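You operate a simulated robot arm through the tools that you are given. There is no shell and no other tool. Be economical: measure what you need, move in short steps, check, and stop when the job is done.

Carry out the task below with a simulated robot arm. There is one attempt and no reset: what you move stays moved.

TASK
Put the white beaker from the top of the dining table on top of the red game box there. Then put the blue vase from the top of the dining table on the blue tile there.
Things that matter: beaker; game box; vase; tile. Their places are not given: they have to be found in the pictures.

It is judged by the outcome, as a careful person would: the job done as asked, and still so three seconds after it is handed in. It fails if anything else is knocked over, pushed out of place, dropped, spilled or broken.

THE ROBOT
A 6-joint arm with a two-finger parallel gripper, fixed in place. Base frame: the origin is at the foot of the arm, x ahead of it, y to its left, z up; the work surface is at about z = 0.74. Lengths are in m, angles in degrees, forces in N, time in s.
With the tool pointing down near the work surface it reaches from about 0.2 to 0.64 m from the base axis. Its first joint turns from -66.0 to 66.0 degrees. Payload 2.7 kg.
Tool frame: the origin (TCP) lies between the finger pads and is the grasp point; the fingertips stand 0.023 m ahead of it; z points along the fingers, y is the line along which they close. The gripper opens to 0.094 m. The fingers are 0.038 m wide and 0.01 m thick; the gripper's body (0.054 by 0.096 m) begins 0.039 m behind the TCP.
Orientation is that of the tool frame in the base frame, as a unit quaternion [x, y, z, w]. With the fingers straight down and closing along the base's y, the tool's x points along the base's -x, its y along +y and its z along -z.

THE INTERFACE
- The arm moves only by the tool servo_tool. Its argument "commands" is a list of rows, each an object (a shift or turn left out is 0, a gripper value left out holds the last) with "dp": the shift along the tool's x, y, z in units of 30 mm (1.0 is 30 mm), a list of three; "delta_rot": the turn, a rotation vector about the tool's x, y, z in units of 8 degrees (1.0 is 8 degrees), a list of three; "hand": the gripper command, from -1 (shut) to 1 (fully open), values between in proportion. In form: [{"dp": [dx, dy, dz], "delta_rot": [rx, ry, rz], "hand": hand}, ...]. A call has 1 to 8 rows; each row shifts and turns the commanded pose from where the row before left it, along the tool's axes as they then stand. A call with a number of a shift or a turn outside -1 to 1 is refused whole. A row lasts 0.2 s, in which the tool goes at most 0.05 m and 8.6 degrees; a call with a longer step from one row to the next is refused whole, and so is a gripper value outside its range. A pose out of reach is approached as far as the arm can. The call stops where the force on the tool passes 40 N (or 10 N more than at its start, if that is more) or the arm is blocked; 0.2 s more then pass. The fingers move at their own pace (about 0.045 m/s each) and stop on an object; they squeeze with about 38 N. The grip force told is the motor's: it shows also when the fingers shut on nothing. Time passes only in rows, and 0.2 s behind the last, so rows that do not move let the fingers close. It gives the time, the measured TCP pose, the force on the tool (base axes), the opening and the grip force at its end, in the units of the frame above (readings bear some noise).
- Cameras (640 x 400 px; columns grow to the right, rows downward): "scene" is fixed at [0.0555, -0.425, 1.3923]; the picture's right is [0.90, -0.43, 0.00], its down [-0.29, -0.62, -0.73] and it looks along [0.31, 0.66, -0.69] (base axes); focal length 320 px, centre (320, 200). "wrist" rides on the gripper at [-0.039, 0, -0.044] in the tool frame; the picture's right is [0.00, -1.00, 0.00], its down [0.97, 0.00, -0.24] and it looks along [0.24, 0.00, 0.97] (tool axes); focal length 218 px, centre (320, 200).
- get_image(camera): a new picture of that camera. No time passes.
- pixel_to_xyz(camera, pixels): there is no depth. For up to 12 entries [column, row, z] of the newest picture of that camera ("zoom" is the newest enlarged one), the place [x, y] in the base frame at which the ray of that pixel passes the height z, good to about 0.002 m. No time passes.
- enlarge(camera, box): a new picture of the part [left, top, right, bottom] of that camera's present view, enlarged. No time passes.
- job_done(): hands the job in; it is judged then, once.

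Work in short steps. Measure before you move; look again where a grasp or a placing could have gone wrong, and mend it. You have 80 turns and 54 pictures in all, the two below and enlarged ones among them. Open the gripper and draw the arm clear of the work before you hand the job in, unless the task says otherwise; then end with one line.

The tools are called after "Request:" as name(argument=value, ...) on one line, values as JSON. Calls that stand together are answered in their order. servo_tool: Moves the arm, as the interface text tells. Its arguments: {"type":"object","properties":{"commands":{"type":"array","items":{"type":"object","properties":{"dp":{"type":"array","items":{"type":"number"}},"delta_rot":{"type":"array","items":{"type":"number"}},"hand":{"type":"number"}}}}},"required":["commands"]} The other tools are called the same way: get_image (camera) takes a picture; pixel_to_xyz (camera, pixels) gives the place at which the rays of pixels pass given heights; enlarge (camera, box) takes an enlarged picture of a part of a camera's view; job_done () hands the job in.

At the start:

```text
t: 0.0
tcp_pos: [0.3908, 0.171, 0.9877]
ee_rot: [0.001, 1.0, 0.0, 0.001]
ft_force: [0.2, 0.0, -0.2]
finger_gap: 0.0939
finger_force: 0.0
```

scene: 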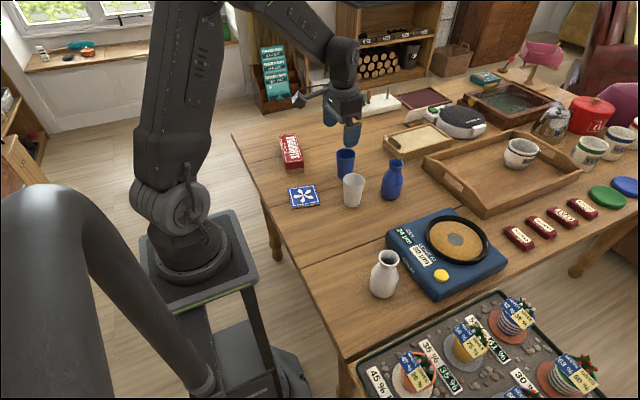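
wrist: 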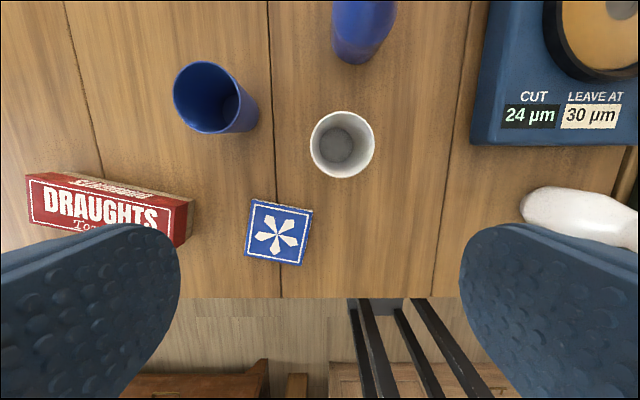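

The scene shows a white beaker (353,190), a blue cup (345,162), a blue vase (393,180), a red box (291,150) and a blue tile (303,196). I enlarge this area to measure it.

Request:
enlarge(camera="scene", box=[260, 110, 420, 210])

Request:
pixel_to_xyz(camera="wrist", pixels=[[253, 198, 0.745], [313, 211, 0.745], [245, 254, 0.745], [302, 266, 0.745], [342, 144, 0.83], [342, 112, 0.83], [342, 178, 0.83], [310, 144, 0.83], [375, 144, 0.83], [186, 247, 0.745], [27, 175, 0.78], [175, 206, 0.78]])

```text
4.00 times, centred on (340, 160) of scene
```

zoom: 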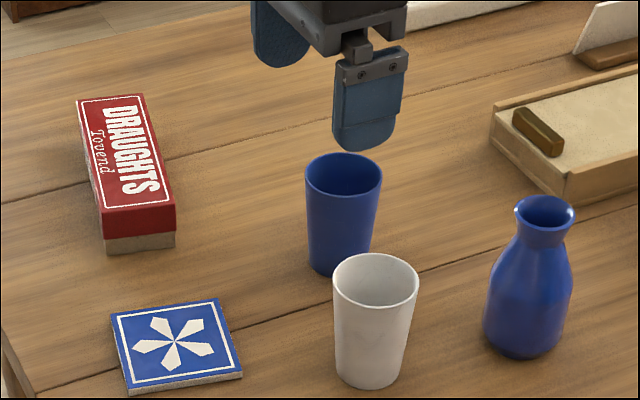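

```text
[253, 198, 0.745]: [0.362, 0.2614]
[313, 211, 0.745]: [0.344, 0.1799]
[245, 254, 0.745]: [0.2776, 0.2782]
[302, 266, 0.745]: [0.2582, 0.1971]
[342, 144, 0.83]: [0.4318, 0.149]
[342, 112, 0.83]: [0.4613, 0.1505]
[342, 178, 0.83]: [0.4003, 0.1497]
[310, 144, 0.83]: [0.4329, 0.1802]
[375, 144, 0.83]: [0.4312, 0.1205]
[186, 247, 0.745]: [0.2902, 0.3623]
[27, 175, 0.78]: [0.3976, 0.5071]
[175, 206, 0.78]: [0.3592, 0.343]
```

I cross-check heights with the scene rays: beaker rim and base, vase mouth and base, box corners, and tile.

Request:
pixel_to_xyz(camera="zoom", pixels=[[375, 280, 0.83], [375, 280, 0.85], [369, 372, 0.74], [545, 212, 0.86], [545, 212, 0.88], [523, 335, 0.74], [104, 252, 0.74], [174, 247, 0.74], [102, 213, 0.78], [176, 206, 0.78], [141, 94, 0.78], [78, 102, 0.78]])

Request:
pixel_to_xyz(camera="wrist", pixels=[[342, 144, 0.85], [342, 144, 0.81], [364, 15, 0.86], [364, 15, 0.76], [191, 202, 0.78], [191, 202, 0.77], [175, 247, 0.745], [175, 247, 0.78], [27, 175, 0.77], [65, 172, 0.78]])

Request:
enlarge(camera="wrist", box=[0, 100, 320, 300])

```text
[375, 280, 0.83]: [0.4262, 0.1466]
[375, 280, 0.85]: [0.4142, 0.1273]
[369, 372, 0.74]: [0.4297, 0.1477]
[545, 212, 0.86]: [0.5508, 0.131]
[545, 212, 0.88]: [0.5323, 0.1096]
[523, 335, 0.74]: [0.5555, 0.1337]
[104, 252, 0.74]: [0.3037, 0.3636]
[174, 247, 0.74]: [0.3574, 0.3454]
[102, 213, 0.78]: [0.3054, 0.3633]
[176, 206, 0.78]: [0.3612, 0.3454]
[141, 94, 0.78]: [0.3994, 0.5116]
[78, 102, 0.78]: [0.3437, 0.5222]
```

```text
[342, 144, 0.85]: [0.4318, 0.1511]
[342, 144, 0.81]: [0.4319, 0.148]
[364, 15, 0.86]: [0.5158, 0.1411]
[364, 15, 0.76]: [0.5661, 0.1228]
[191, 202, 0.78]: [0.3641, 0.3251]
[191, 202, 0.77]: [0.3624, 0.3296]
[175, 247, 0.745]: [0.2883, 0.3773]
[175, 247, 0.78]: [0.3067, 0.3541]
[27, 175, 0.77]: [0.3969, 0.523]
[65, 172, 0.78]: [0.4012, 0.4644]
```

```text
2.00 times, centred on (160, 200) of wrist
```

zoom: 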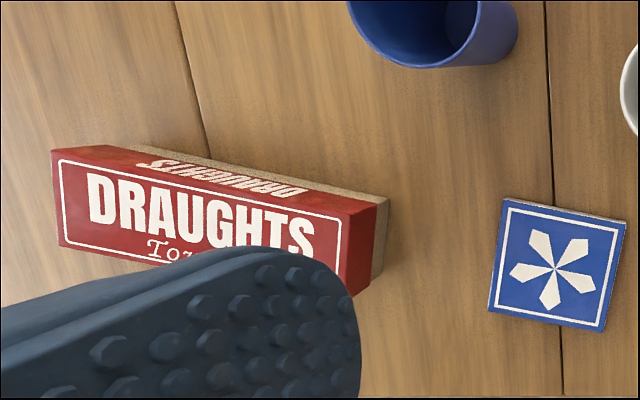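

Scene and wrist rays agree: beaker at about (0.430, 0.148) with rim z≈0.83, box top at z≈0.78 centred at about (0.352, 0.436), tile at about (0.31, 0.229). I move above the beaker at z≈0.93 and look again.

Request:
servo_tool(commands=[{"dp": [-0.65, -0.38, 0.6], "hand": 1}, {"dp": [-0.65, -0.38, 0.6]}, {"dp": [0, 0, 0.7]}, {}])

Request:
get_image(camera="wrist")

```text
t: 1.0
tcp_pos: [0.43, 0.1467, 0.9309]
ee_rot: [0.0, 1.0, 0.001, -0.001]
ft_force: [-0.5, -0.2, -0.9]
finger_gap: 0.0941
finger_force: 0.0
```

```text
49 pictures are left
```

wrist: 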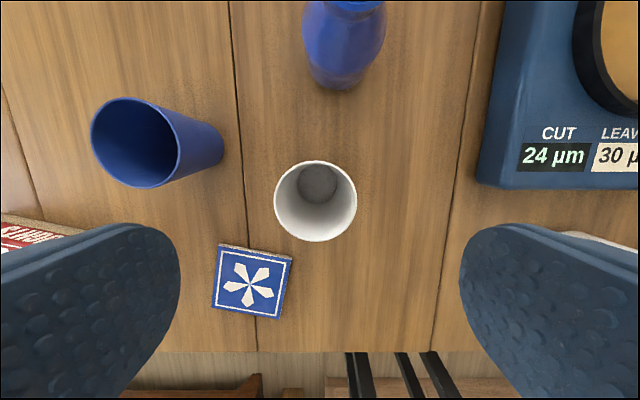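

Request:
pixel_to_xyz(camera="wrist", pixels=[[316, 201, 0.828], [318, 183, 0.745], [274, 201, 0.828], [357, 201, 0.828], [135, 143, 0.83], [205, 145, 0.745], [343, 45, 0.78], [221, 246, 0.748], [292, 258, 0.748], [211, 308, 0.748], [282, 318, 0.748], [180, 150, 0.83]])

```text
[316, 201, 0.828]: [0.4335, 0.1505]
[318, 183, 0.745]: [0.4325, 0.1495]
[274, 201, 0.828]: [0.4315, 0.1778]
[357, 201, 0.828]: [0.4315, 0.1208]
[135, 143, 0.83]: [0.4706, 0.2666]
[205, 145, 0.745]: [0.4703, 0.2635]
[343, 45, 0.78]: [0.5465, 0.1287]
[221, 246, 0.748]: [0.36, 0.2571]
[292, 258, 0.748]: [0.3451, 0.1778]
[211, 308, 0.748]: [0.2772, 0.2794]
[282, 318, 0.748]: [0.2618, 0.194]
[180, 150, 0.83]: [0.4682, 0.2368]
```

Beaker at (0.432, 0.1495), with the blue cup's nearest edge at y≈0.235, so the left finger clears it. I descend to z≈0.80 and grip.

Request:
servo_tool(commands=[{"dp": [-0.07, 0.1, 0.9]}, {"dp": [0, 0, 0.9]}, {"dp": [0, 0, 0.9]}, {"dp": [0, 0, 0.9]}, {"dp": [0, 0, 0.77]}, {}])

Request:
servo_tool(commands=[{"hand": -1}, {}, {}, {}, {}])

```text
t: 2.4
tcp_pos: [0.4323, 0.1505, 0.7994]
ee_rot: [-0.001, 1.0, 0.0, 0.0]
ft_force: [-0.8, 0.1, -0.7]
finger_gap: 0.094
finger_force: 0.1
```

```text
t: 3.6
tcp_pos: [0.4321, 0.1507, 0.8001]
ee_rot: [0.0, 1.0, 0.0, 0.0]
ft_force: [0.5, 0.7, -0.2]
finger_gap: 0.0584
finger_force: 38.5
```

Gripped at 58 mm. I lift straight up and look.

Request:
servo_tool(commands=[{"dp": [0, 0, -0.4]}, {"dp": [0, 0, -0.8]}, {"dp": [0, 0, -0.9]}, {"dp": [0, 0, -0.9]}, {"dp": [0, 0, -0.9]}, {}])

Request:
get_image(camera="scene")

```text
t: 5.0
tcp_pos: [0.4324, 0.1522, 0.9183]
ee_rot: [0.0, 1.0, 0.0, 0.0]
ft_force: [0.1, -0.6, 1.0]
finger_gap: 0.0
finger_force: 37.6
```

```text
48 pictures are left
```

scene: 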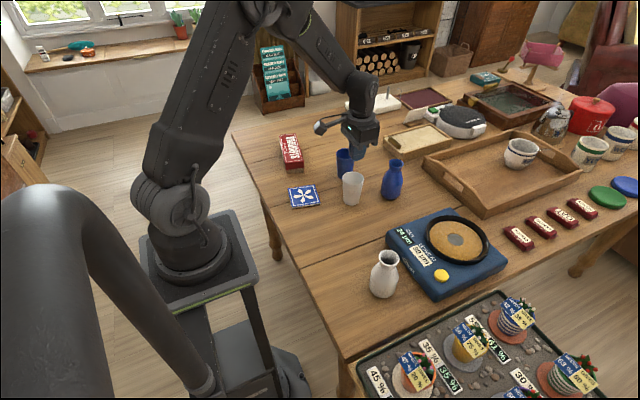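

The gap reads 0: the beaker slipped out and still stands near (352,188). I look closer.

Request:
enlarge(camera="scene", box=[300, 120, 428, 210])

Request:
get_image(camera="wrist")

```text
4.44 times, centred on (364, 165) of scene
```

zoom: 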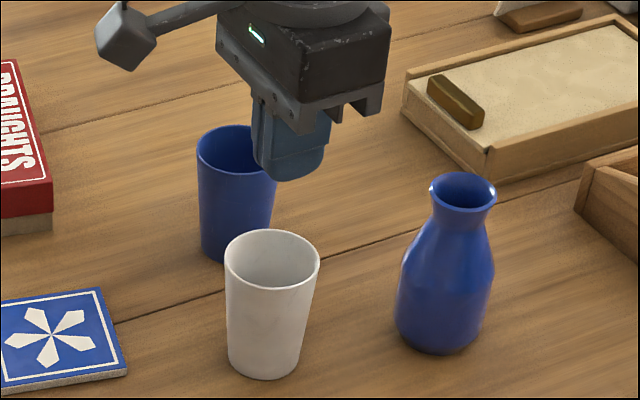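

```text
46 pictures are left
```

wrist: 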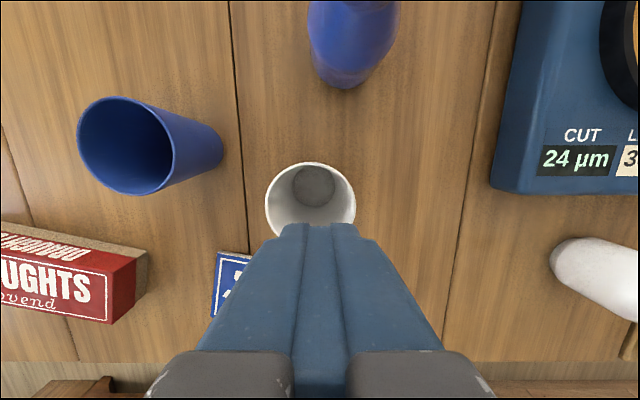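

The beaker stands undisturbed. I retry with the rim nearer the pad centre (TCP z≈0.815) and a very slow first lift, watching the gap.

Request:
servo_tool(commands=[{"hand": 1}, {}, {}, {}, {}, {}])

Request:
get_image(camera="wrist")

Request:
pixel_to_xyz(camera="wrist", pixels=[[266, 200, 0.828], [356, 200, 0.828], [311, 162, 0.828], [315, 187, 0.745]])

```text
t: 6.4
tcp_pos: [0.4326, 0.151, 0.9185]
ee_rot: [0.0, 1.0, -0.001, 0.0]
ft_force: [0.7, 0.2, -0.4]
finger_gap: 0.0942
finger_force: 0.1
```

```text
45 pictures are left
```

wrist: 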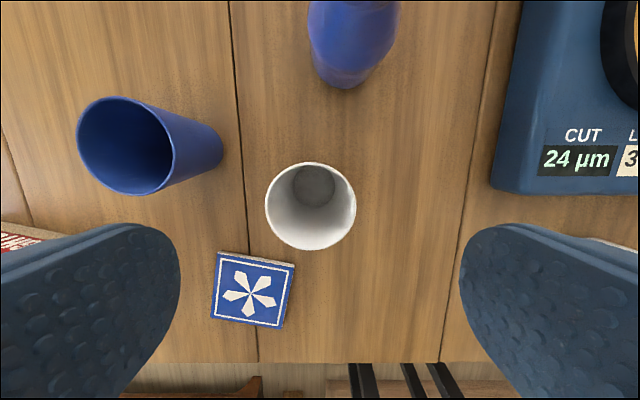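

```text
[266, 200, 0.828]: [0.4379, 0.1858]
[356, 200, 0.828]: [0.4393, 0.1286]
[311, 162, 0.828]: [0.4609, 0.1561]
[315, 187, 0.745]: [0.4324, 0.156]
```

Beaker centre is now at about (0.434, 0.156). I centre on it, descend to z≈0.812, grip, then lift just 6 mm.

Request:
servo_tool(commands=[{"dp": [-0.04, 0.18, 0.9]}, {"dp": [0, 0, 0.9]}, {"dp": [0, 0, 0.9]}, {"dp": [0, 0, 0.85]}, {}])

Request:
servo_tool(commands=[{"hand": -1}, {}, {}, {}, {}, {}, {}])

Request:
servo_tool(commands=[{"dp": [0, 0, -0.05]}, {"dp": [0, 0, -0.05]}, {"dp": [0, 0, -0.1]}, {}])

Request:
enlarge(camera="scene", box=[300, 120, 428, 210])

```text
t: 7.6
tcp_pos: [0.4337, 0.1575, 0.8119]
ee_rot: [0.0, 1.0, 0.001, -0.001]
ft_force: [1.6, 1.1, 0.3]
finger_gap: 0.0939
finger_force: 0.1
```

```text
t: 9.2
tcp_pos: [0.4325, 0.1571, 0.8108]
ee_rot: [0.0, 1.0, 0.0, 0.001]
ft_force: [-0.1, -0.1, 0.4]
finger_gap: 0.0586
finger_force: 37.5
```

```text
t: 10.2
tcp_pos: [0.4332, 0.1561, 0.8167]
ee_rot: [0.0, 1.0, 0.0, 0.001]
ft_force: [-0.7, 0.3, 0.0]
finger_gap: 0.0587
finger_force: 38.2
```

```text
4.44 times, centred on (364, 165) of scene
```

zoom: 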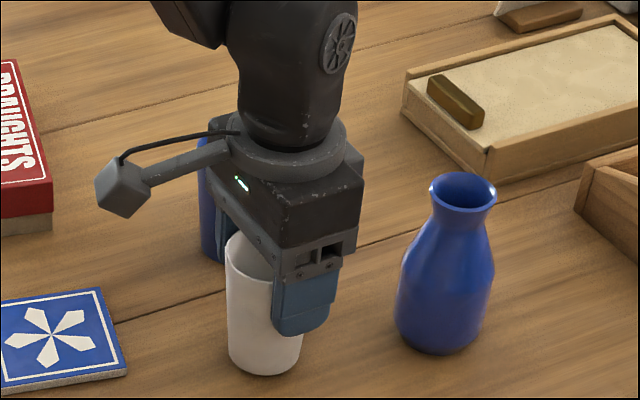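

Base edge moved from row ~378 to ~375: ambiguous. I lift another 9 mm slowly.

Request:
servo_tool(commands=[{"dp": [0, 0, -0.1]}, {"dp": [0, 0, -0.1]}, {"dp": [0, 0, -0.1]}, {}])

Request:
enlarge(camera="scene", box=[300, 120, 428, 210])

```text
t: 11.2
tcp_pos: [0.4335, 0.1568, 0.8248]
ee_rot: [0.0, 1.0, -0.001, 0.0]
ft_force: [-0.1, -0.9, -0.2]
finger_gap: 0.0586
finger_force: 38.6
```

```text
4.44 times, centred on (364, 165) of scene
```

zoom: 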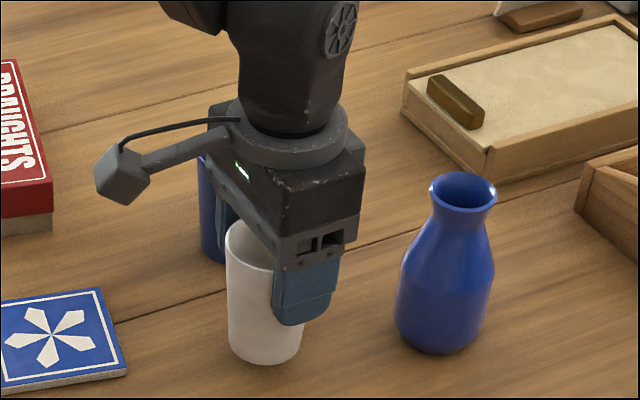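

It is rising with the gripper (base 375→366). I keep lifting gently.

Request:
servo_tool(commands=[{"dp": [0, 0, -0.15]}, {"dp": [0, 0, -0.2]}, {"dp": [0, 0, -0.2]}, {"dp": [0, 0, -0.2]}, {"dp": [0, 0, -0.2]}, {"dp": [0, 0, -0.15]}, {}])

Request:
enlarge(camera="scene", box=[300, 120, 428, 210])

```text
t: 12.8
tcp_pos: [0.4329, 0.1554, 0.8593]
ee_rot: [0.0, 1.0, 0.0, 0.0]
ft_force: [0.4, 0.0, -0.9]
finger_gap: 0.0586
finger_force: 37.6
```

```text
4.44 times, centred on (364, 165) of scene
```

zoom: 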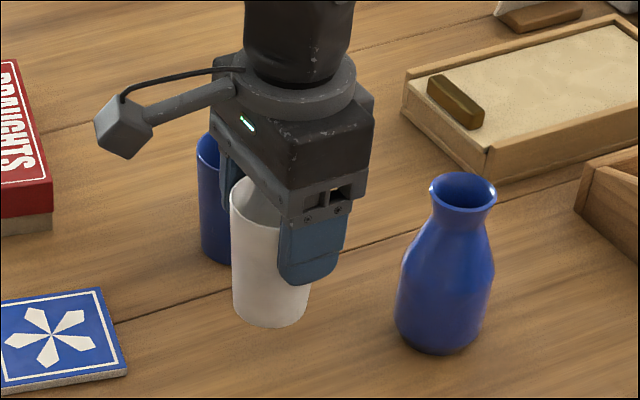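

Held firmly. I raise to about 0.92, gently, while moving to x≈0.352.

Request:
servo_tool(commands=[{"dp": [0, 0, -0.2]}, {"dp": [0, 0, -0.35]}, {"dp": [0.1, 0, -0.4]}, {"dp": [0.4, 0, -0.4]}, {"dp": [0.5, 0, -0.35]}, {"dp": [0.5, 0, -0.2]}, {"dp": [0.5, 0, -0.1]}, {"dp": [0.4, 0, 0]}])

Request:
servo_tool(commands=[{"dp": [0.3, 0.2, 0]}, {"dp": [0, 0.5, 0]}, {"dp": [0, 0.6, 0]}, {"dp": [0, 0.7, 0]}, {"dp": [0, 0.7, 0]}, {"dp": [0, 0.7, 0]}, {"dp": [0, 0.7, 0]}, {"dp": [0, 0.6, 0]}])

Request:
get_image(camera="scene")

Request:
get_image(camera="wrist")

```text
t: 14.6
tcp_pos: [0.3608, 0.1541, 0.918]
ee_rot: [0.0, 1.0, 0.0, 0.0]
ft_force: [0.2, 0.4, 0.6]
finger_gap: 0.0583
finger_force: 38.1
```

```text
t: 16.4
tcp_pos: [0.3506, 0.2963, 0.9177]
ee_rot: [0.001, 1.0, 0.0, 0.0]
ft_force: [-0.2, 0.5, -0.5]
finger_gap: 0.0585
finger_force: 38.4
```

```text
41 pictures are left
```

scene: 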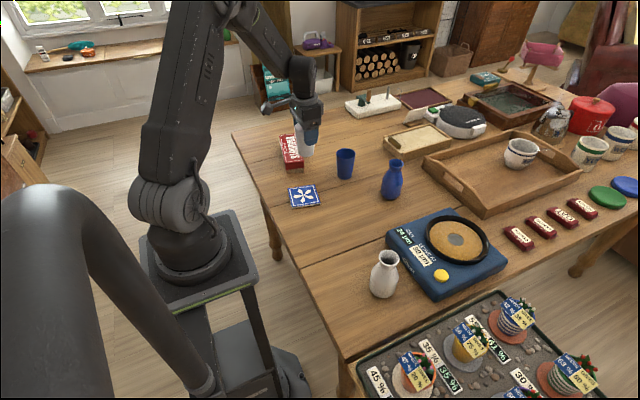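

```text
40 pictures are left
```

wrist: 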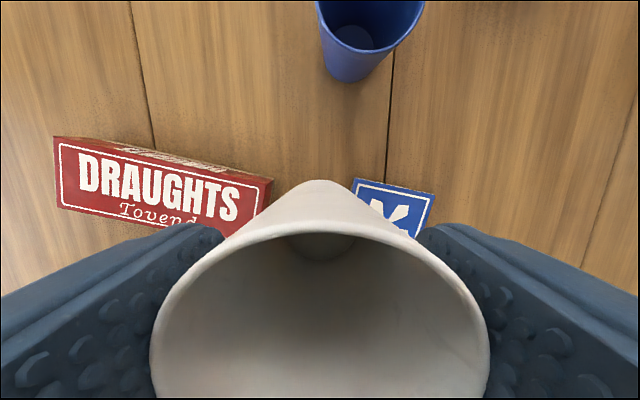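

The beaker is upright and centred in the grip. I re-measure the box top from this view.

Request:
enlarge(camera="wrist", box=[40, 120, 280, 270])

Request:
pixel_to_xyz(camera="wrist", pixels=[[56, 139, 0.78], [255, 189, 0.78], [55, 207, 0.78]])

```text
2.67 times, centred on (160, 195) of wrist
```

zoom: 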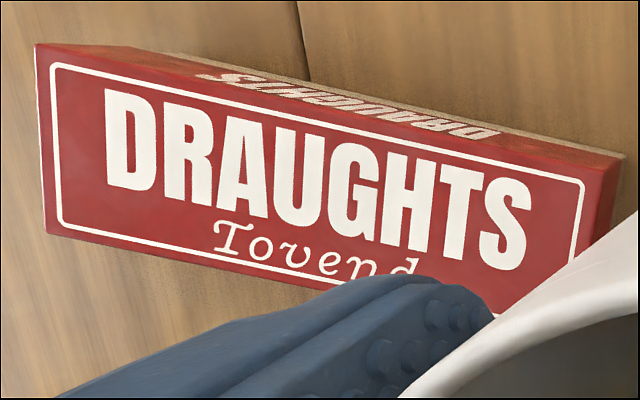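

```text
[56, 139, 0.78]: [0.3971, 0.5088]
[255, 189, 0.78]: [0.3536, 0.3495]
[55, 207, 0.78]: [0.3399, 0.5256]
```

Request:
pixel_to_xyz(camera="zoom", pixels=[[36, 44, 0.78], [605, 170, 0.78], [47, 232, 0.78]])

```text
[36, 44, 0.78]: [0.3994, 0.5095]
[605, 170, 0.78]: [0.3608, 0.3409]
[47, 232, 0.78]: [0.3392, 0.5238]
```

Box top centre is about (0.352, 0.434). I move over it at the same height.

Request:
servo_tool(commands=[{"dp": [0, 0.4, 0]}, {"dp": [-0.05, 0.6, 0]}, {"dp": [0, 0.7, 0]}, {"dp": [0, 0.7, 0]}, {"dp": [0, 0.7, 0]}, {"dp": [0, 0.6, 0]}, {"dp": [0, 0.5, 0]}, {"dp": [0, 0.4, 0]}])

Request:
servo_tool(commands=[{"dp": [0, 0, 0.3]}, {"dp": [0, 0, 0.4]}, {"dp": [0, 0, 0.4]}, {"dp": [0, 0, 0.3]}, {}])

Request:
enlarge(camera="scene", box=[240, 90, 368, 170])

Request:
get_image(camera="wrist")

```text
t: 18.2
tcp_pos: [0.3532, 0.4362, 0.9205]
ee_rot: [0.001, 1.0, 0.0, 0.001]
ft_force: [-0.1, -0.1, -0.3]
finger_gap: 0.0585
finger_force: 37.6
```

```text
t: 19.4
tcp_pos: [0.354, 0.4358, 0.8751]
ee_rot: [0.0, 1.0, 0.001, 0.001]
ft_force: [-0.4, 0.5, -0.7]
finger_gap: 0.0585
finger_force: 38.1
```

```text
5.00 times, centred on (304, 130) of scene
```

zoom: 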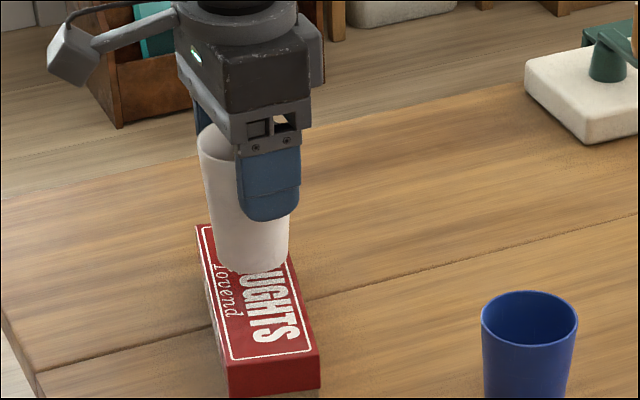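

```text
37 pictures are left
```

wrist: 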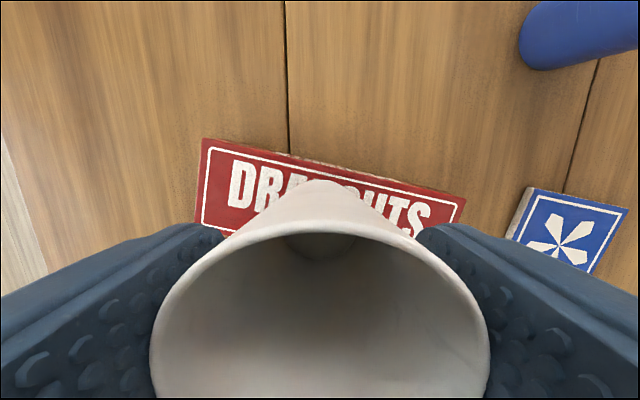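

Aligned over the box. I lower in small steps, watching the force for contact near z≈0.85.

Request:
servo_tool(commands=[{"dp": [0.03, -0.03, 0.2]}, {"dp": [0, 0, 0.2]}, {"dp": [0, 0, 0.15]}, {}])

Request:
servo_tool(commands=[{"dp": [0, 0, 0.07]}, {"dp": [0, 0, 0.07]}, {}])

Request:
enlarge(camera="scene", box=[240, 90, 368, 170])

```text
t: 20.4
tcp_pos: [0.3531, 0.4335, 0.86]
ee_rot: [0.0, 1.0, 0.0, -0.001]
ft_force: [-0.1, -0.4, 0.3]
finger_gap: 0.0586
finger_force: 37.9
```

```text
t: 21.2
tcp_pos: [0.3523, 0.4344, 0.8549]
ee_rot: [0.0, 1.0, -0.001, 0.0]
ft_force: [-1.5, -0.4, 2.3]
finger_gap: 0.0588
finger_force: 37.8
```

```text
5.00 times, centred on (304, 130) of scene
```

zoom: 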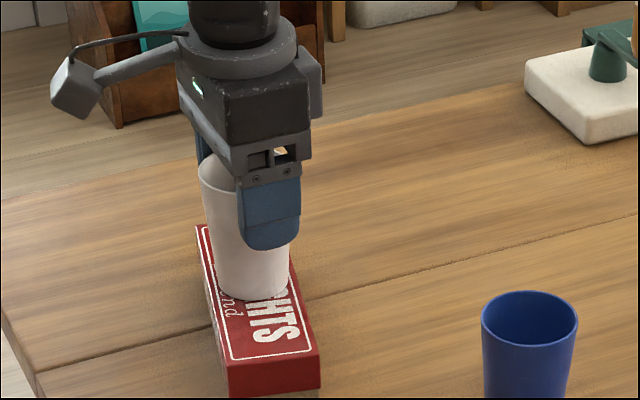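

Fz rose to 2.3 N: contact is starting. I go down another 1.5 mm to confirm.

Request:
servo_tool(commands=[{"dp": [0, 0, 0.05]}, {}])

```text
t: 21.8
tcp_pos: [0.3523, 0.4362, 0.8565]
ee_rot: [0.0, 1.0, 0.001, 0.001]
ft_force: [-2.6, -2.3, 14.3]
finger_gap: 0.0586
finger_force: 37.9
```

Firm contact (14 N). I ease up 1 mm, then open.

Request:
servo_tool(commands=[{"dp": [0, 0, -0.04]}, {}])

Request:
servo_tool(commands=[{"hand": 0.4}, {}, {}, {"hand": 1}, {}, {}])

Request:
enlarge(camera="scene", box=[240, 90, 368, 170])

```text
t: 22.4
tcp_pos: [0.3528, 0.4359, 0.8554]
ee_rot: [0.0, 1.0, 0.0, 0.001]
ft_force: [2.0, 1.6, 9.1]
finger_gap: 0.0586
finger_force: 38.7
```

```text
t: 23.8
tcp_pos: [0.3536, 0.4338, 0.8553]
ee_rot: [0.0, 1.0, 0.0, 0.0]
ft_force: [-0.9, -0.2, -0.4]
finger_gap: 0.0941
finger_force: 0.0
```

```text
5.00 times, centred on (304, 130) of scene
```

zoom: 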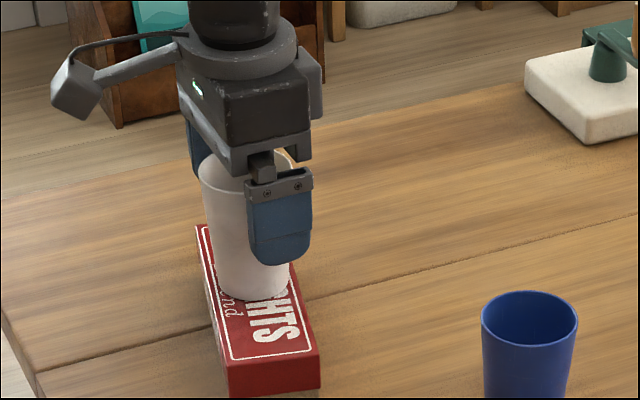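

The beaker is released and standing. I withdraw straight up to z≈0.96 and check it.

Request:
servo_tool(commands=[{"dp": [0, 0, -0.3]}, {"dp": [0, 0, -0.5]}, {"dp": [0, 0, -0.7]}, {"dp": [0, 0, -0.9]}, {"dp": [0, 0, -0.9]}, {"dp": [0, 0, -0.5]}, {}])

Request:
servo_tool(commands=[{"dp": [-0.7, -1, 0]}, {"dp": [-0.7, -1, 0]}, {"dp": [-0.7, -1, 0]}, {"dp": [-0.7, -1, 0]}, {"dp": [-0.7, -1, 0]}, {"dp": [-0.7, -1, 0]}, {"dp": [-0.7, -1, 0]}, {"dp": [-0.7, -1, 0]}])

Request:
get_image(camera="scene")

Request:
get_image(camera="wrist")

```text
t: 25.4
tcp_pos: [0.353, 0.4351, 0.9689]
ee_rot: [0.0, 1.0, -0.001, -0.001]
ft_force: [-0.7, 0.7, -1.1]
finger_gap: 0.094
finger_force: 0.0
```

```text
t: 27.2
tcp_pos: [0.5208, 0.1957, 0.9685]
ee_rot: [0.001, 1.0, 0.001, 0.001]
ft_force: [-0.1, 0.3, -0.3]
finger_gap: 0.0939
finger_force: 0.2
```

```text
34 pictures are left
```

scene: 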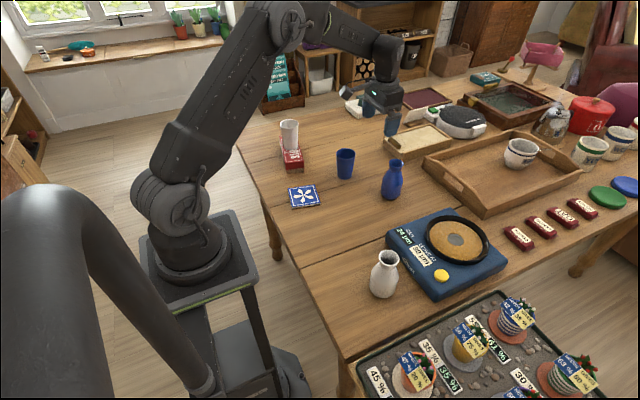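

```text
33 pictures are left
```

wrist: 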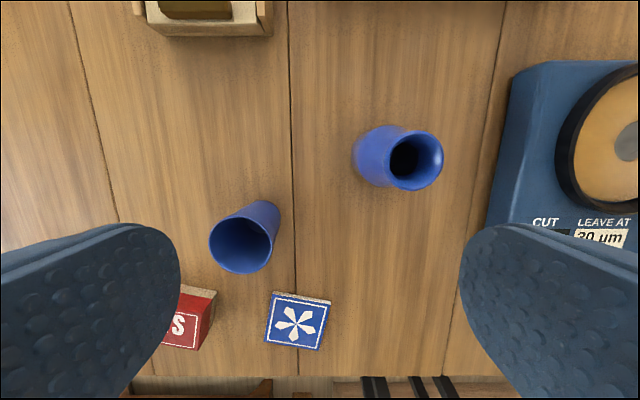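

Beaker stands on the box. I measure the vase: mouth (417,160), base near (382,157).

Request:
enlarge(camera="wrist", box=[320, 100, 480, 200])

Request:
enlarge(camera="scene", box=[352, 140, 432, 210])

Request:
pixel_to_xyz(camera="wrist", pixels=[[415, 160, 0.84], [415, 160, 0.86], [415, 160, 0.88], [390, 160, 0.86], [442, 160, 0.86], [381, 157, 0.76]])

```text
4.00 times, centred on (400, 150) of wrist
```

zoom: 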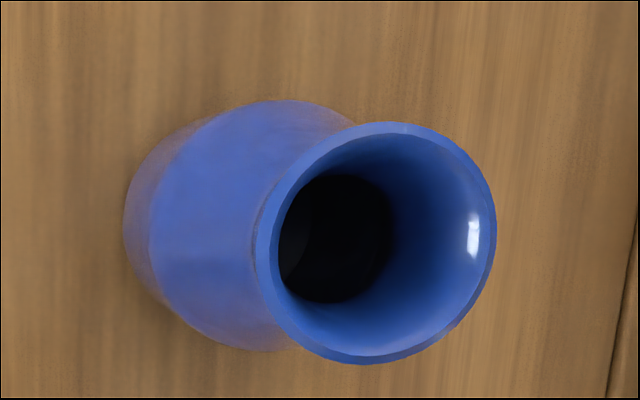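

```text
5.71 times, centred on (392, 175) of scene
```

zoom: 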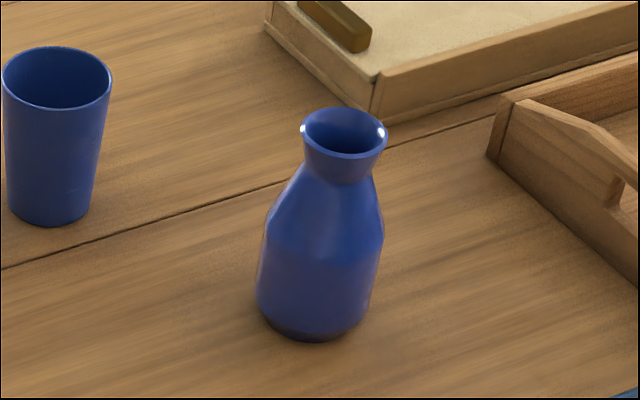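

```text
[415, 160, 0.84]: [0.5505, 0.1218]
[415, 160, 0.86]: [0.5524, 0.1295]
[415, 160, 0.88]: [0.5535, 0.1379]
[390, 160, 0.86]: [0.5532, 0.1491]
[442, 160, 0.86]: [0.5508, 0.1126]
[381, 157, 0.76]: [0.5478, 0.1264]
```

Rays meet at vase mouth (0.552, 0.130, z≈0.861), rim ≈41 mm. I move above it at z≈0.93 and check centring.

Request:
servo_tool(commands=[{"dp": [-0.35, -0.73, 0]}, {"dp": [-0.35, -0.73, 0.3]}, {"dp": [-0.33, -0.72, 0.5]}, {"dp": [0, 0, 0.4]}, {}])

Request:
get_image(camera="wrist")

```text
t: 28.4
tcp_pos: [0.5521, 0.1304, 0.9325]
ee_rot: [0.001, 1.0, 0.001, -0.001]
ft_force: [1.1, -0.6, 1.0]
finger_gap: 0.0942
finger_force: 0.0
```

```text
30 pictures are left
```

wrist: 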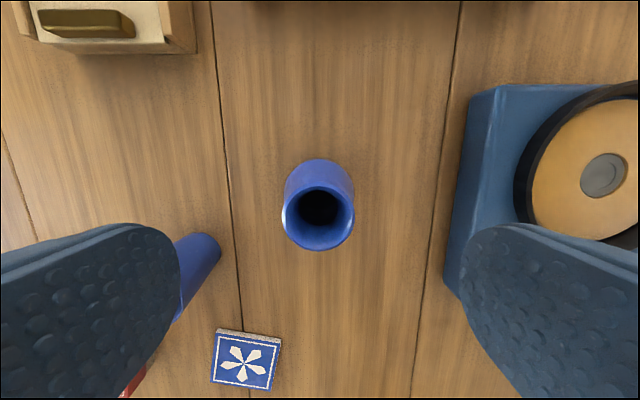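

Mouth at (319,216), where expected (320,218): centred. I descend to z≈0.85 and grip.

Request:
servo_tool(commands=[{"dp": [-0.01, 0.01, 0.7]}, {"dp": [0, 0, 0.7]}, {"dp": [0, 0, 0.7]}, {"dp": [0, 0, 0.64]}, {}])

Request:
servo_tool(commands=[{"hand": -1}, {}, {}, {}, {}, {}, {}, {}])

Request:
servo_tool(commands=[{"dp": [0, 0, -0.05]}, {"dp": [0, 0, -0.1]}, {"dp": [0, 0, -0.1]}, {"dp": [0, 0, -0.1]}, {}])

Request:
enlarge(camera="scene", box=[352, 140, 432, 210])

```text
t: 29.6
tcp_pos: [0.5523, 0.1278, 0.8501]
ee_rot: [0.0, 1.0, 0.0, -0.001]
ft_force: [-0.1, -0.6, -0.5]
finger_gap: 0.0938
finger_force: 0.0
```

```text
t: 31.4
tcp_pos: [0.5537, 0.1289, 0.8517]
ee_rot: [0.0, 1.0, 0.001, 0.0]
ft_force: [0.5, 1.8, 1.0]
finger_gap: 0.0411
finger_force: 38.2
```

```text
t: 32.6
tcp_pos: [0.5512, 0.1296, 0.8611]
ee_rot: [0.0, 1.0, 0.0, 0.001]
ft_force: [-0.7, -0.2, -1.6]
finger_gap: 0.0413
finger_force: 38.2
```

```text
5.71 times, centred on (392, 175) of scene
```

zoom: 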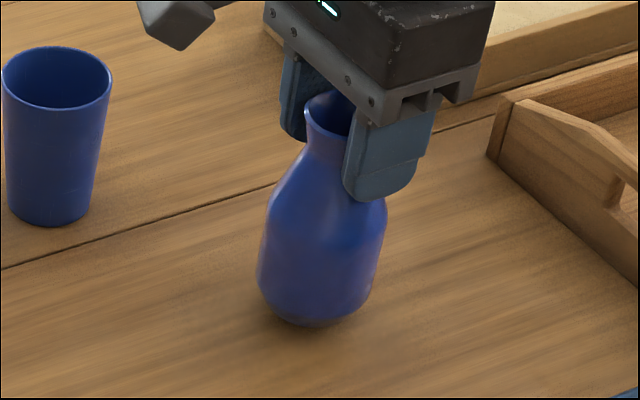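

Lifted cleanly (base row 342→325). I raise gently to z≈0.93.

Request:
servo_tool(commands=[{"dp": [0, 0, -0.15]}, {"dp": [0, 0, -0.3]}, {"dp": [0, 0, -0.4]}, {"dp": [0, 0, -0.4]}, {"dp": [0, 0, -0.4]}, {"dp": [0, 0, -0.4]}, {"dp": [0, 0, -0.3]}, {"dp": [0, 0, -0.1]}])

Request:
servo_tool(commands=[{"dp": [0.2, 0, 0]}, {"dp": [0.4, 0, 0]}, {"dp": [0.6, 0, 0]}, {"dp": [0.7, 0, 0]}, {"dp": [0.7, 0, 0]}, {"dp": [0.7, 0, 0]}, {"dp": [0.7, 0, 0]}, {"dp": [0.7, 0, 0]}])

Request:
servo_tool(commands=[{"dp": [0.7, 0.1, 0]}, {"dp": [0.7, 0.2, 0]}, {"dp": [0.7, 0.4, 0]}, {"dp": [0.6, 0.5, 0]}, {"dp": [0.3, 0.6, 0]}, {"dp": [0, 0.6, 0]}, {"dp": [0, 0.4, 0]}, {"dp": [0, 0.2, 0]}])

Request:
get_image(camera="scene")

Request:
get_image(camera="wrist")

```text
t: 34.4
tcp_pos: [0.5524, 0.1291, 0.9353]
ee_rot: [-0.001, 1.0, 0.0, 0.0]
ft_force: [0.5, -0.2, -1.8]
finger_gap: 0.0411
finger_force: 38.3
```

```text
t: 36.2
tcp_pos: [0.4095, 0.1296, 0.935]
ee_rot: [0.0, 1.0, 0.0, 0.002]
ft_force: [0.4, -0.6, -0.9]
finger_gap: 0.0406
finger_force: 37.0
```

```text
t: 38.0
tcp_pos: [0.3203, 0.2191, 0.9353]
ee_rot: [0.0, 1.0, 0.0, 0.0]
ft_force: [0.1, -0.1, -2.3]
finger_gap: 0.0406
finger_force: 37.9
```

```text
28 pictures are left
```

scene: 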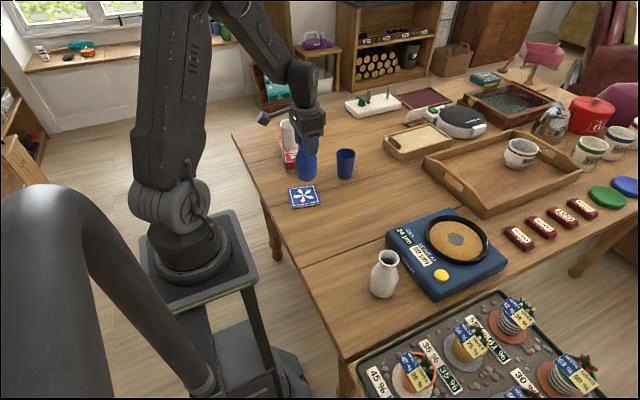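

```text
27 pictures are left
```

wrist: 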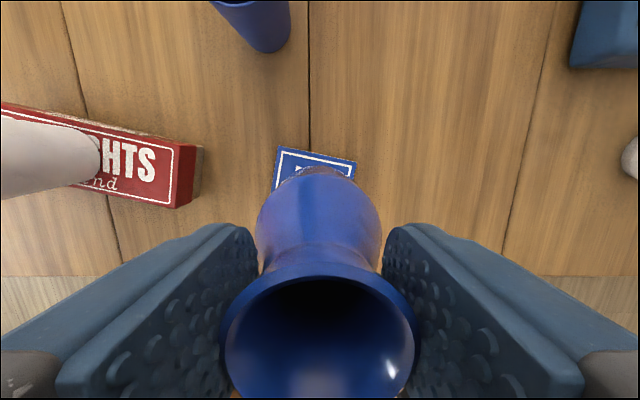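

I enlarge the tile in the scene for precise corners (its top is unobstructed).

Request:
enlarge(camera="scene", box=[264, 140, 344, 215])

Request:
pixel_to_xyz(camera="wrist", pixels=[[278, 147, 0.748], [356, 160, 0.748]])

```text
5.33 times, centred on (304, 178) of scene
```

zoom: 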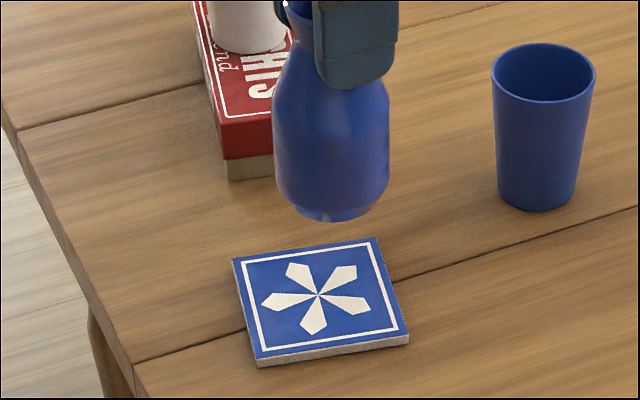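

```text
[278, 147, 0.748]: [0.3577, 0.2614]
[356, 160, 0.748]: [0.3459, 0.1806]
```

Request:
pixel_to_xyz(camera="zoom", pixels=[[233, 259, 0.748], [377, 238, 0.748], [408, 334, 0.748], [257, 359, 0.748], [317, 295, 0.748]])

```text
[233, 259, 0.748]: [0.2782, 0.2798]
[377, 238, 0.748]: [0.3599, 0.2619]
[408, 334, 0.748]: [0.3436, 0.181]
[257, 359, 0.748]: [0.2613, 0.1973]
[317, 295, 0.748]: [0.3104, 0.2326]
```

Tile centre is (0.311, 0.230), contact expected at TCP z≈0.859. I shift over it and lower to ≈0.868.

Request:
servo_tool(commands=[{"dp": [0.16, 0.18, 0]}, {"dp": [0.15, 0.18, 0.2]}, {"dp": [0, 0, 0.4]}, {"dp": [0, 0, 0.5]}, {"dp": [0, 0, 0.5]}, {"dp": [0, 0, 0.4]}, {"dp": [0, 0, 0.2]}, {}])

Request:
enlarge(camera="scene", box=[264, 140, 344, 215])

```text
t: 39.8
tcp_pos: [0.3111, 0.2306, 0.8681]
ee_rot: [0.0, 1.0, 0.0, -0.001]
ft_force: [-0.4, 0.2, -2.7]
finger_gap: 0.0409
finger_force: 38.2
```

```text
5.33 times, centred on (304, 178) of scene
```

zoom: 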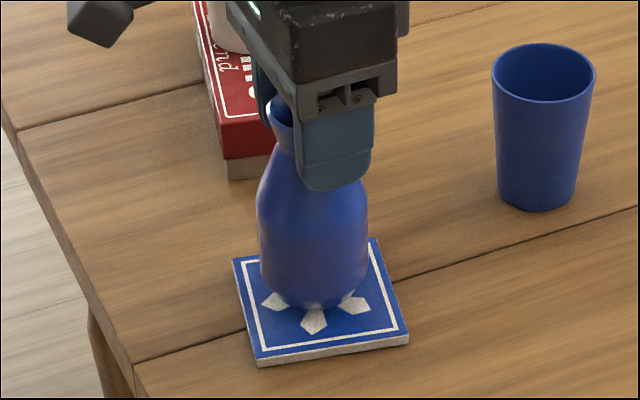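

Well centred. I lower in ~2 mm steps for contact.

Request:
servo_tool(commands=[{"dp": [0, 0, 0.08]}, {"dp": [0, 0, 0.08]}, {}])

Request:
servo_tool(commands=[{"dp": [0, 0, 0.06]}, {}])

```text
t: 40.6
tcp_pos: [0.3113, 0.2294, 0.8636]
ee_rot: [-0.001, 1.0, 0.0, 0.001]
ft_force: [0.1, 0.8, -2.4]
finger_gap: 0.0409
finger_force: 38.1
```

```text
t: 41.2
tcp_pos: [0.3121, 0.2291, 0.8614]
ee_rot: [-0.001, 1.0, 0.0, 0.0]
ft_force: [-0.3, -0.1, -2.1]
finger_gap: 0.0411
finger_force: 37.7
```

Request:
servo_tool(commands=[{"dp": [0, 0, 0.05]}, {}])

Request:
servo_tool(commands=[{"dp": [0, 0, 0.03]}, {}])

```text
t: 41.8
tcp_pos: [0.3109, 0.2301, 0.8608]
ee_rot: [0.0, 1.0, 0.001, 0.0]
ft_force: [0.5, 0.3, -2.5]
finger_gap: 0.0405
finger_force: 37.8
```

```text
t: 42.4
tcp_pos: [0.3121, 0.2299, 0.8586]
ee_rot: [0.0, 1.0, 0.0, 0.0]
ft_force: [0.6, -0.1, -2.6]
finger_gap: 0.0408
finger_force: 37.6
```

No contact yet (Fz −2.6). I continue 1 mm at a time.

Request:
servo_tool(commands=[{"dp": [0, 0, 0.04]}, {}])

Request:
servo_tool(commands=[{"dp": [0, 0, 0.04]}, {}])

```text
t: 43.0
tcp_pos: [0.3112, 0.2306, 0.8587]
ee_rot: [0.0, 1.0, 0.0, 0.0]
ft_force: [-0.9, -0.3, -0.2]
finger_gap: 0.041
finger_force: 38.1
```

```text
t: 43.6
tcp_pos: [0.3128, 0.231, 0.8576]
ee_rot: [0.0, 1.0, 0.001, 0.002]
ft_force: [-4.4, 2.1, 18.9]
finger_gap: 0.041
finger_force: 38.5
```

Contact (19 N). I ease up 1 mm and open.

Request:
servo_tool(commands=[{"dp": [0, 0, -0.04]}, {}])

Request:
servo_tool(commands=[{"hand": 0.1}, {}, {}, {"hand": 1}, {}, {}, {}])

Request:
servo_tool(commands=[{"dp": [0, 0, -0.3]}, {"dp": [0, 0, -0.6]}, {"dp": [0, 0, -0.8]}, {"dp": [0, 0, -0.9]}, {"dp": [0, 0, -0.9]}, {"dp": [0, 0, -0.5]}, {}])

Request:
servo_tool(commands=[{"dp": [-0.7, -0.9, -0.2]}, {"dp": [-0.7, -0.9, 0]}, {"dp": [-0.7, -0.9, 0]}, {"dp": [-0.7, -0.9, 0]}, {"dp": [-0.7, -0.9, 0]}, {}])

Request:
get_image(camera="scene")

Request:
enlarge(camera="scene", box=[240, 100, 368, 220])

```text
t: 44.2
tcp_pos: [0.3123, 0.2297, 0.8589]
ee_rot: [0.0, 1.0, 0.0, 0.001]
ft_force: [1.9, 1.6, 5.6]
finger_gap: 0.0408
finger_force: 37.6
```

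```text
t: 45.8
tcp_pos: [0.3113, 0.2298, 0.8589]
ee_rot: [0.0, 1.0, 0.0, 0.0]
ft_force: [0.5, 0.2, 0.3]
finger_gap: 0.094
finger_force: 0.1
```

```text
t: 47.4
tcp_pos: [0.3119, 0.2298, 0.9804]
ee_rot: [-0.001, 1.0, 0.0, 0.0]
ft_force: [0.5, -0.3, 0.0]
finger_gap: 0.094
finger_force: 0.0
```

```text
t: 48.8
tcp_pos: [0.4188, 0.0942, 0.9843]
ee_rot: [0.0, 1.0, 0.0, 0.001]
ft_force: [-0.5, -1.5, 0.1]
finger_gap: 0.094
finger_force: 0.1
```

```text
24 pictures are left
```

scene: 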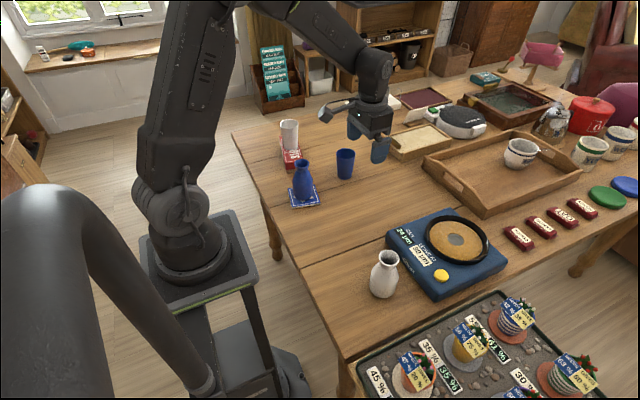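

```text
3.33 times, centred on (304, 160) of scene
```

zoom: 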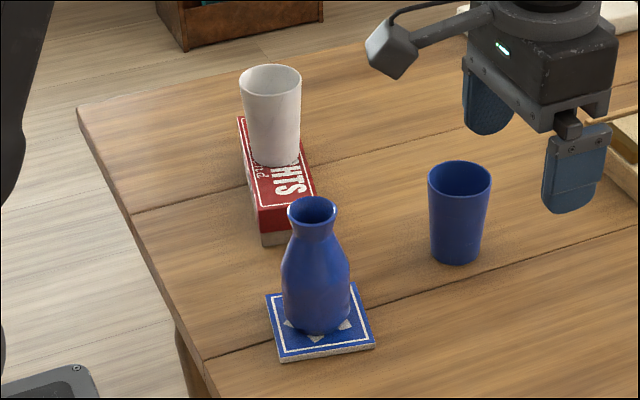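

The beaker stands on the box, the vase on the tile, nothing else has moved, and the arm is clear with the gripper open. I hand in.

Request:
job_done()

```text
The job is handed in.
```

The white beaker is standing on the red game box and the blue vase is standing on the blue tile; on my first grip the beaker slipped out but stayed upright, and nothing else was disturbed.
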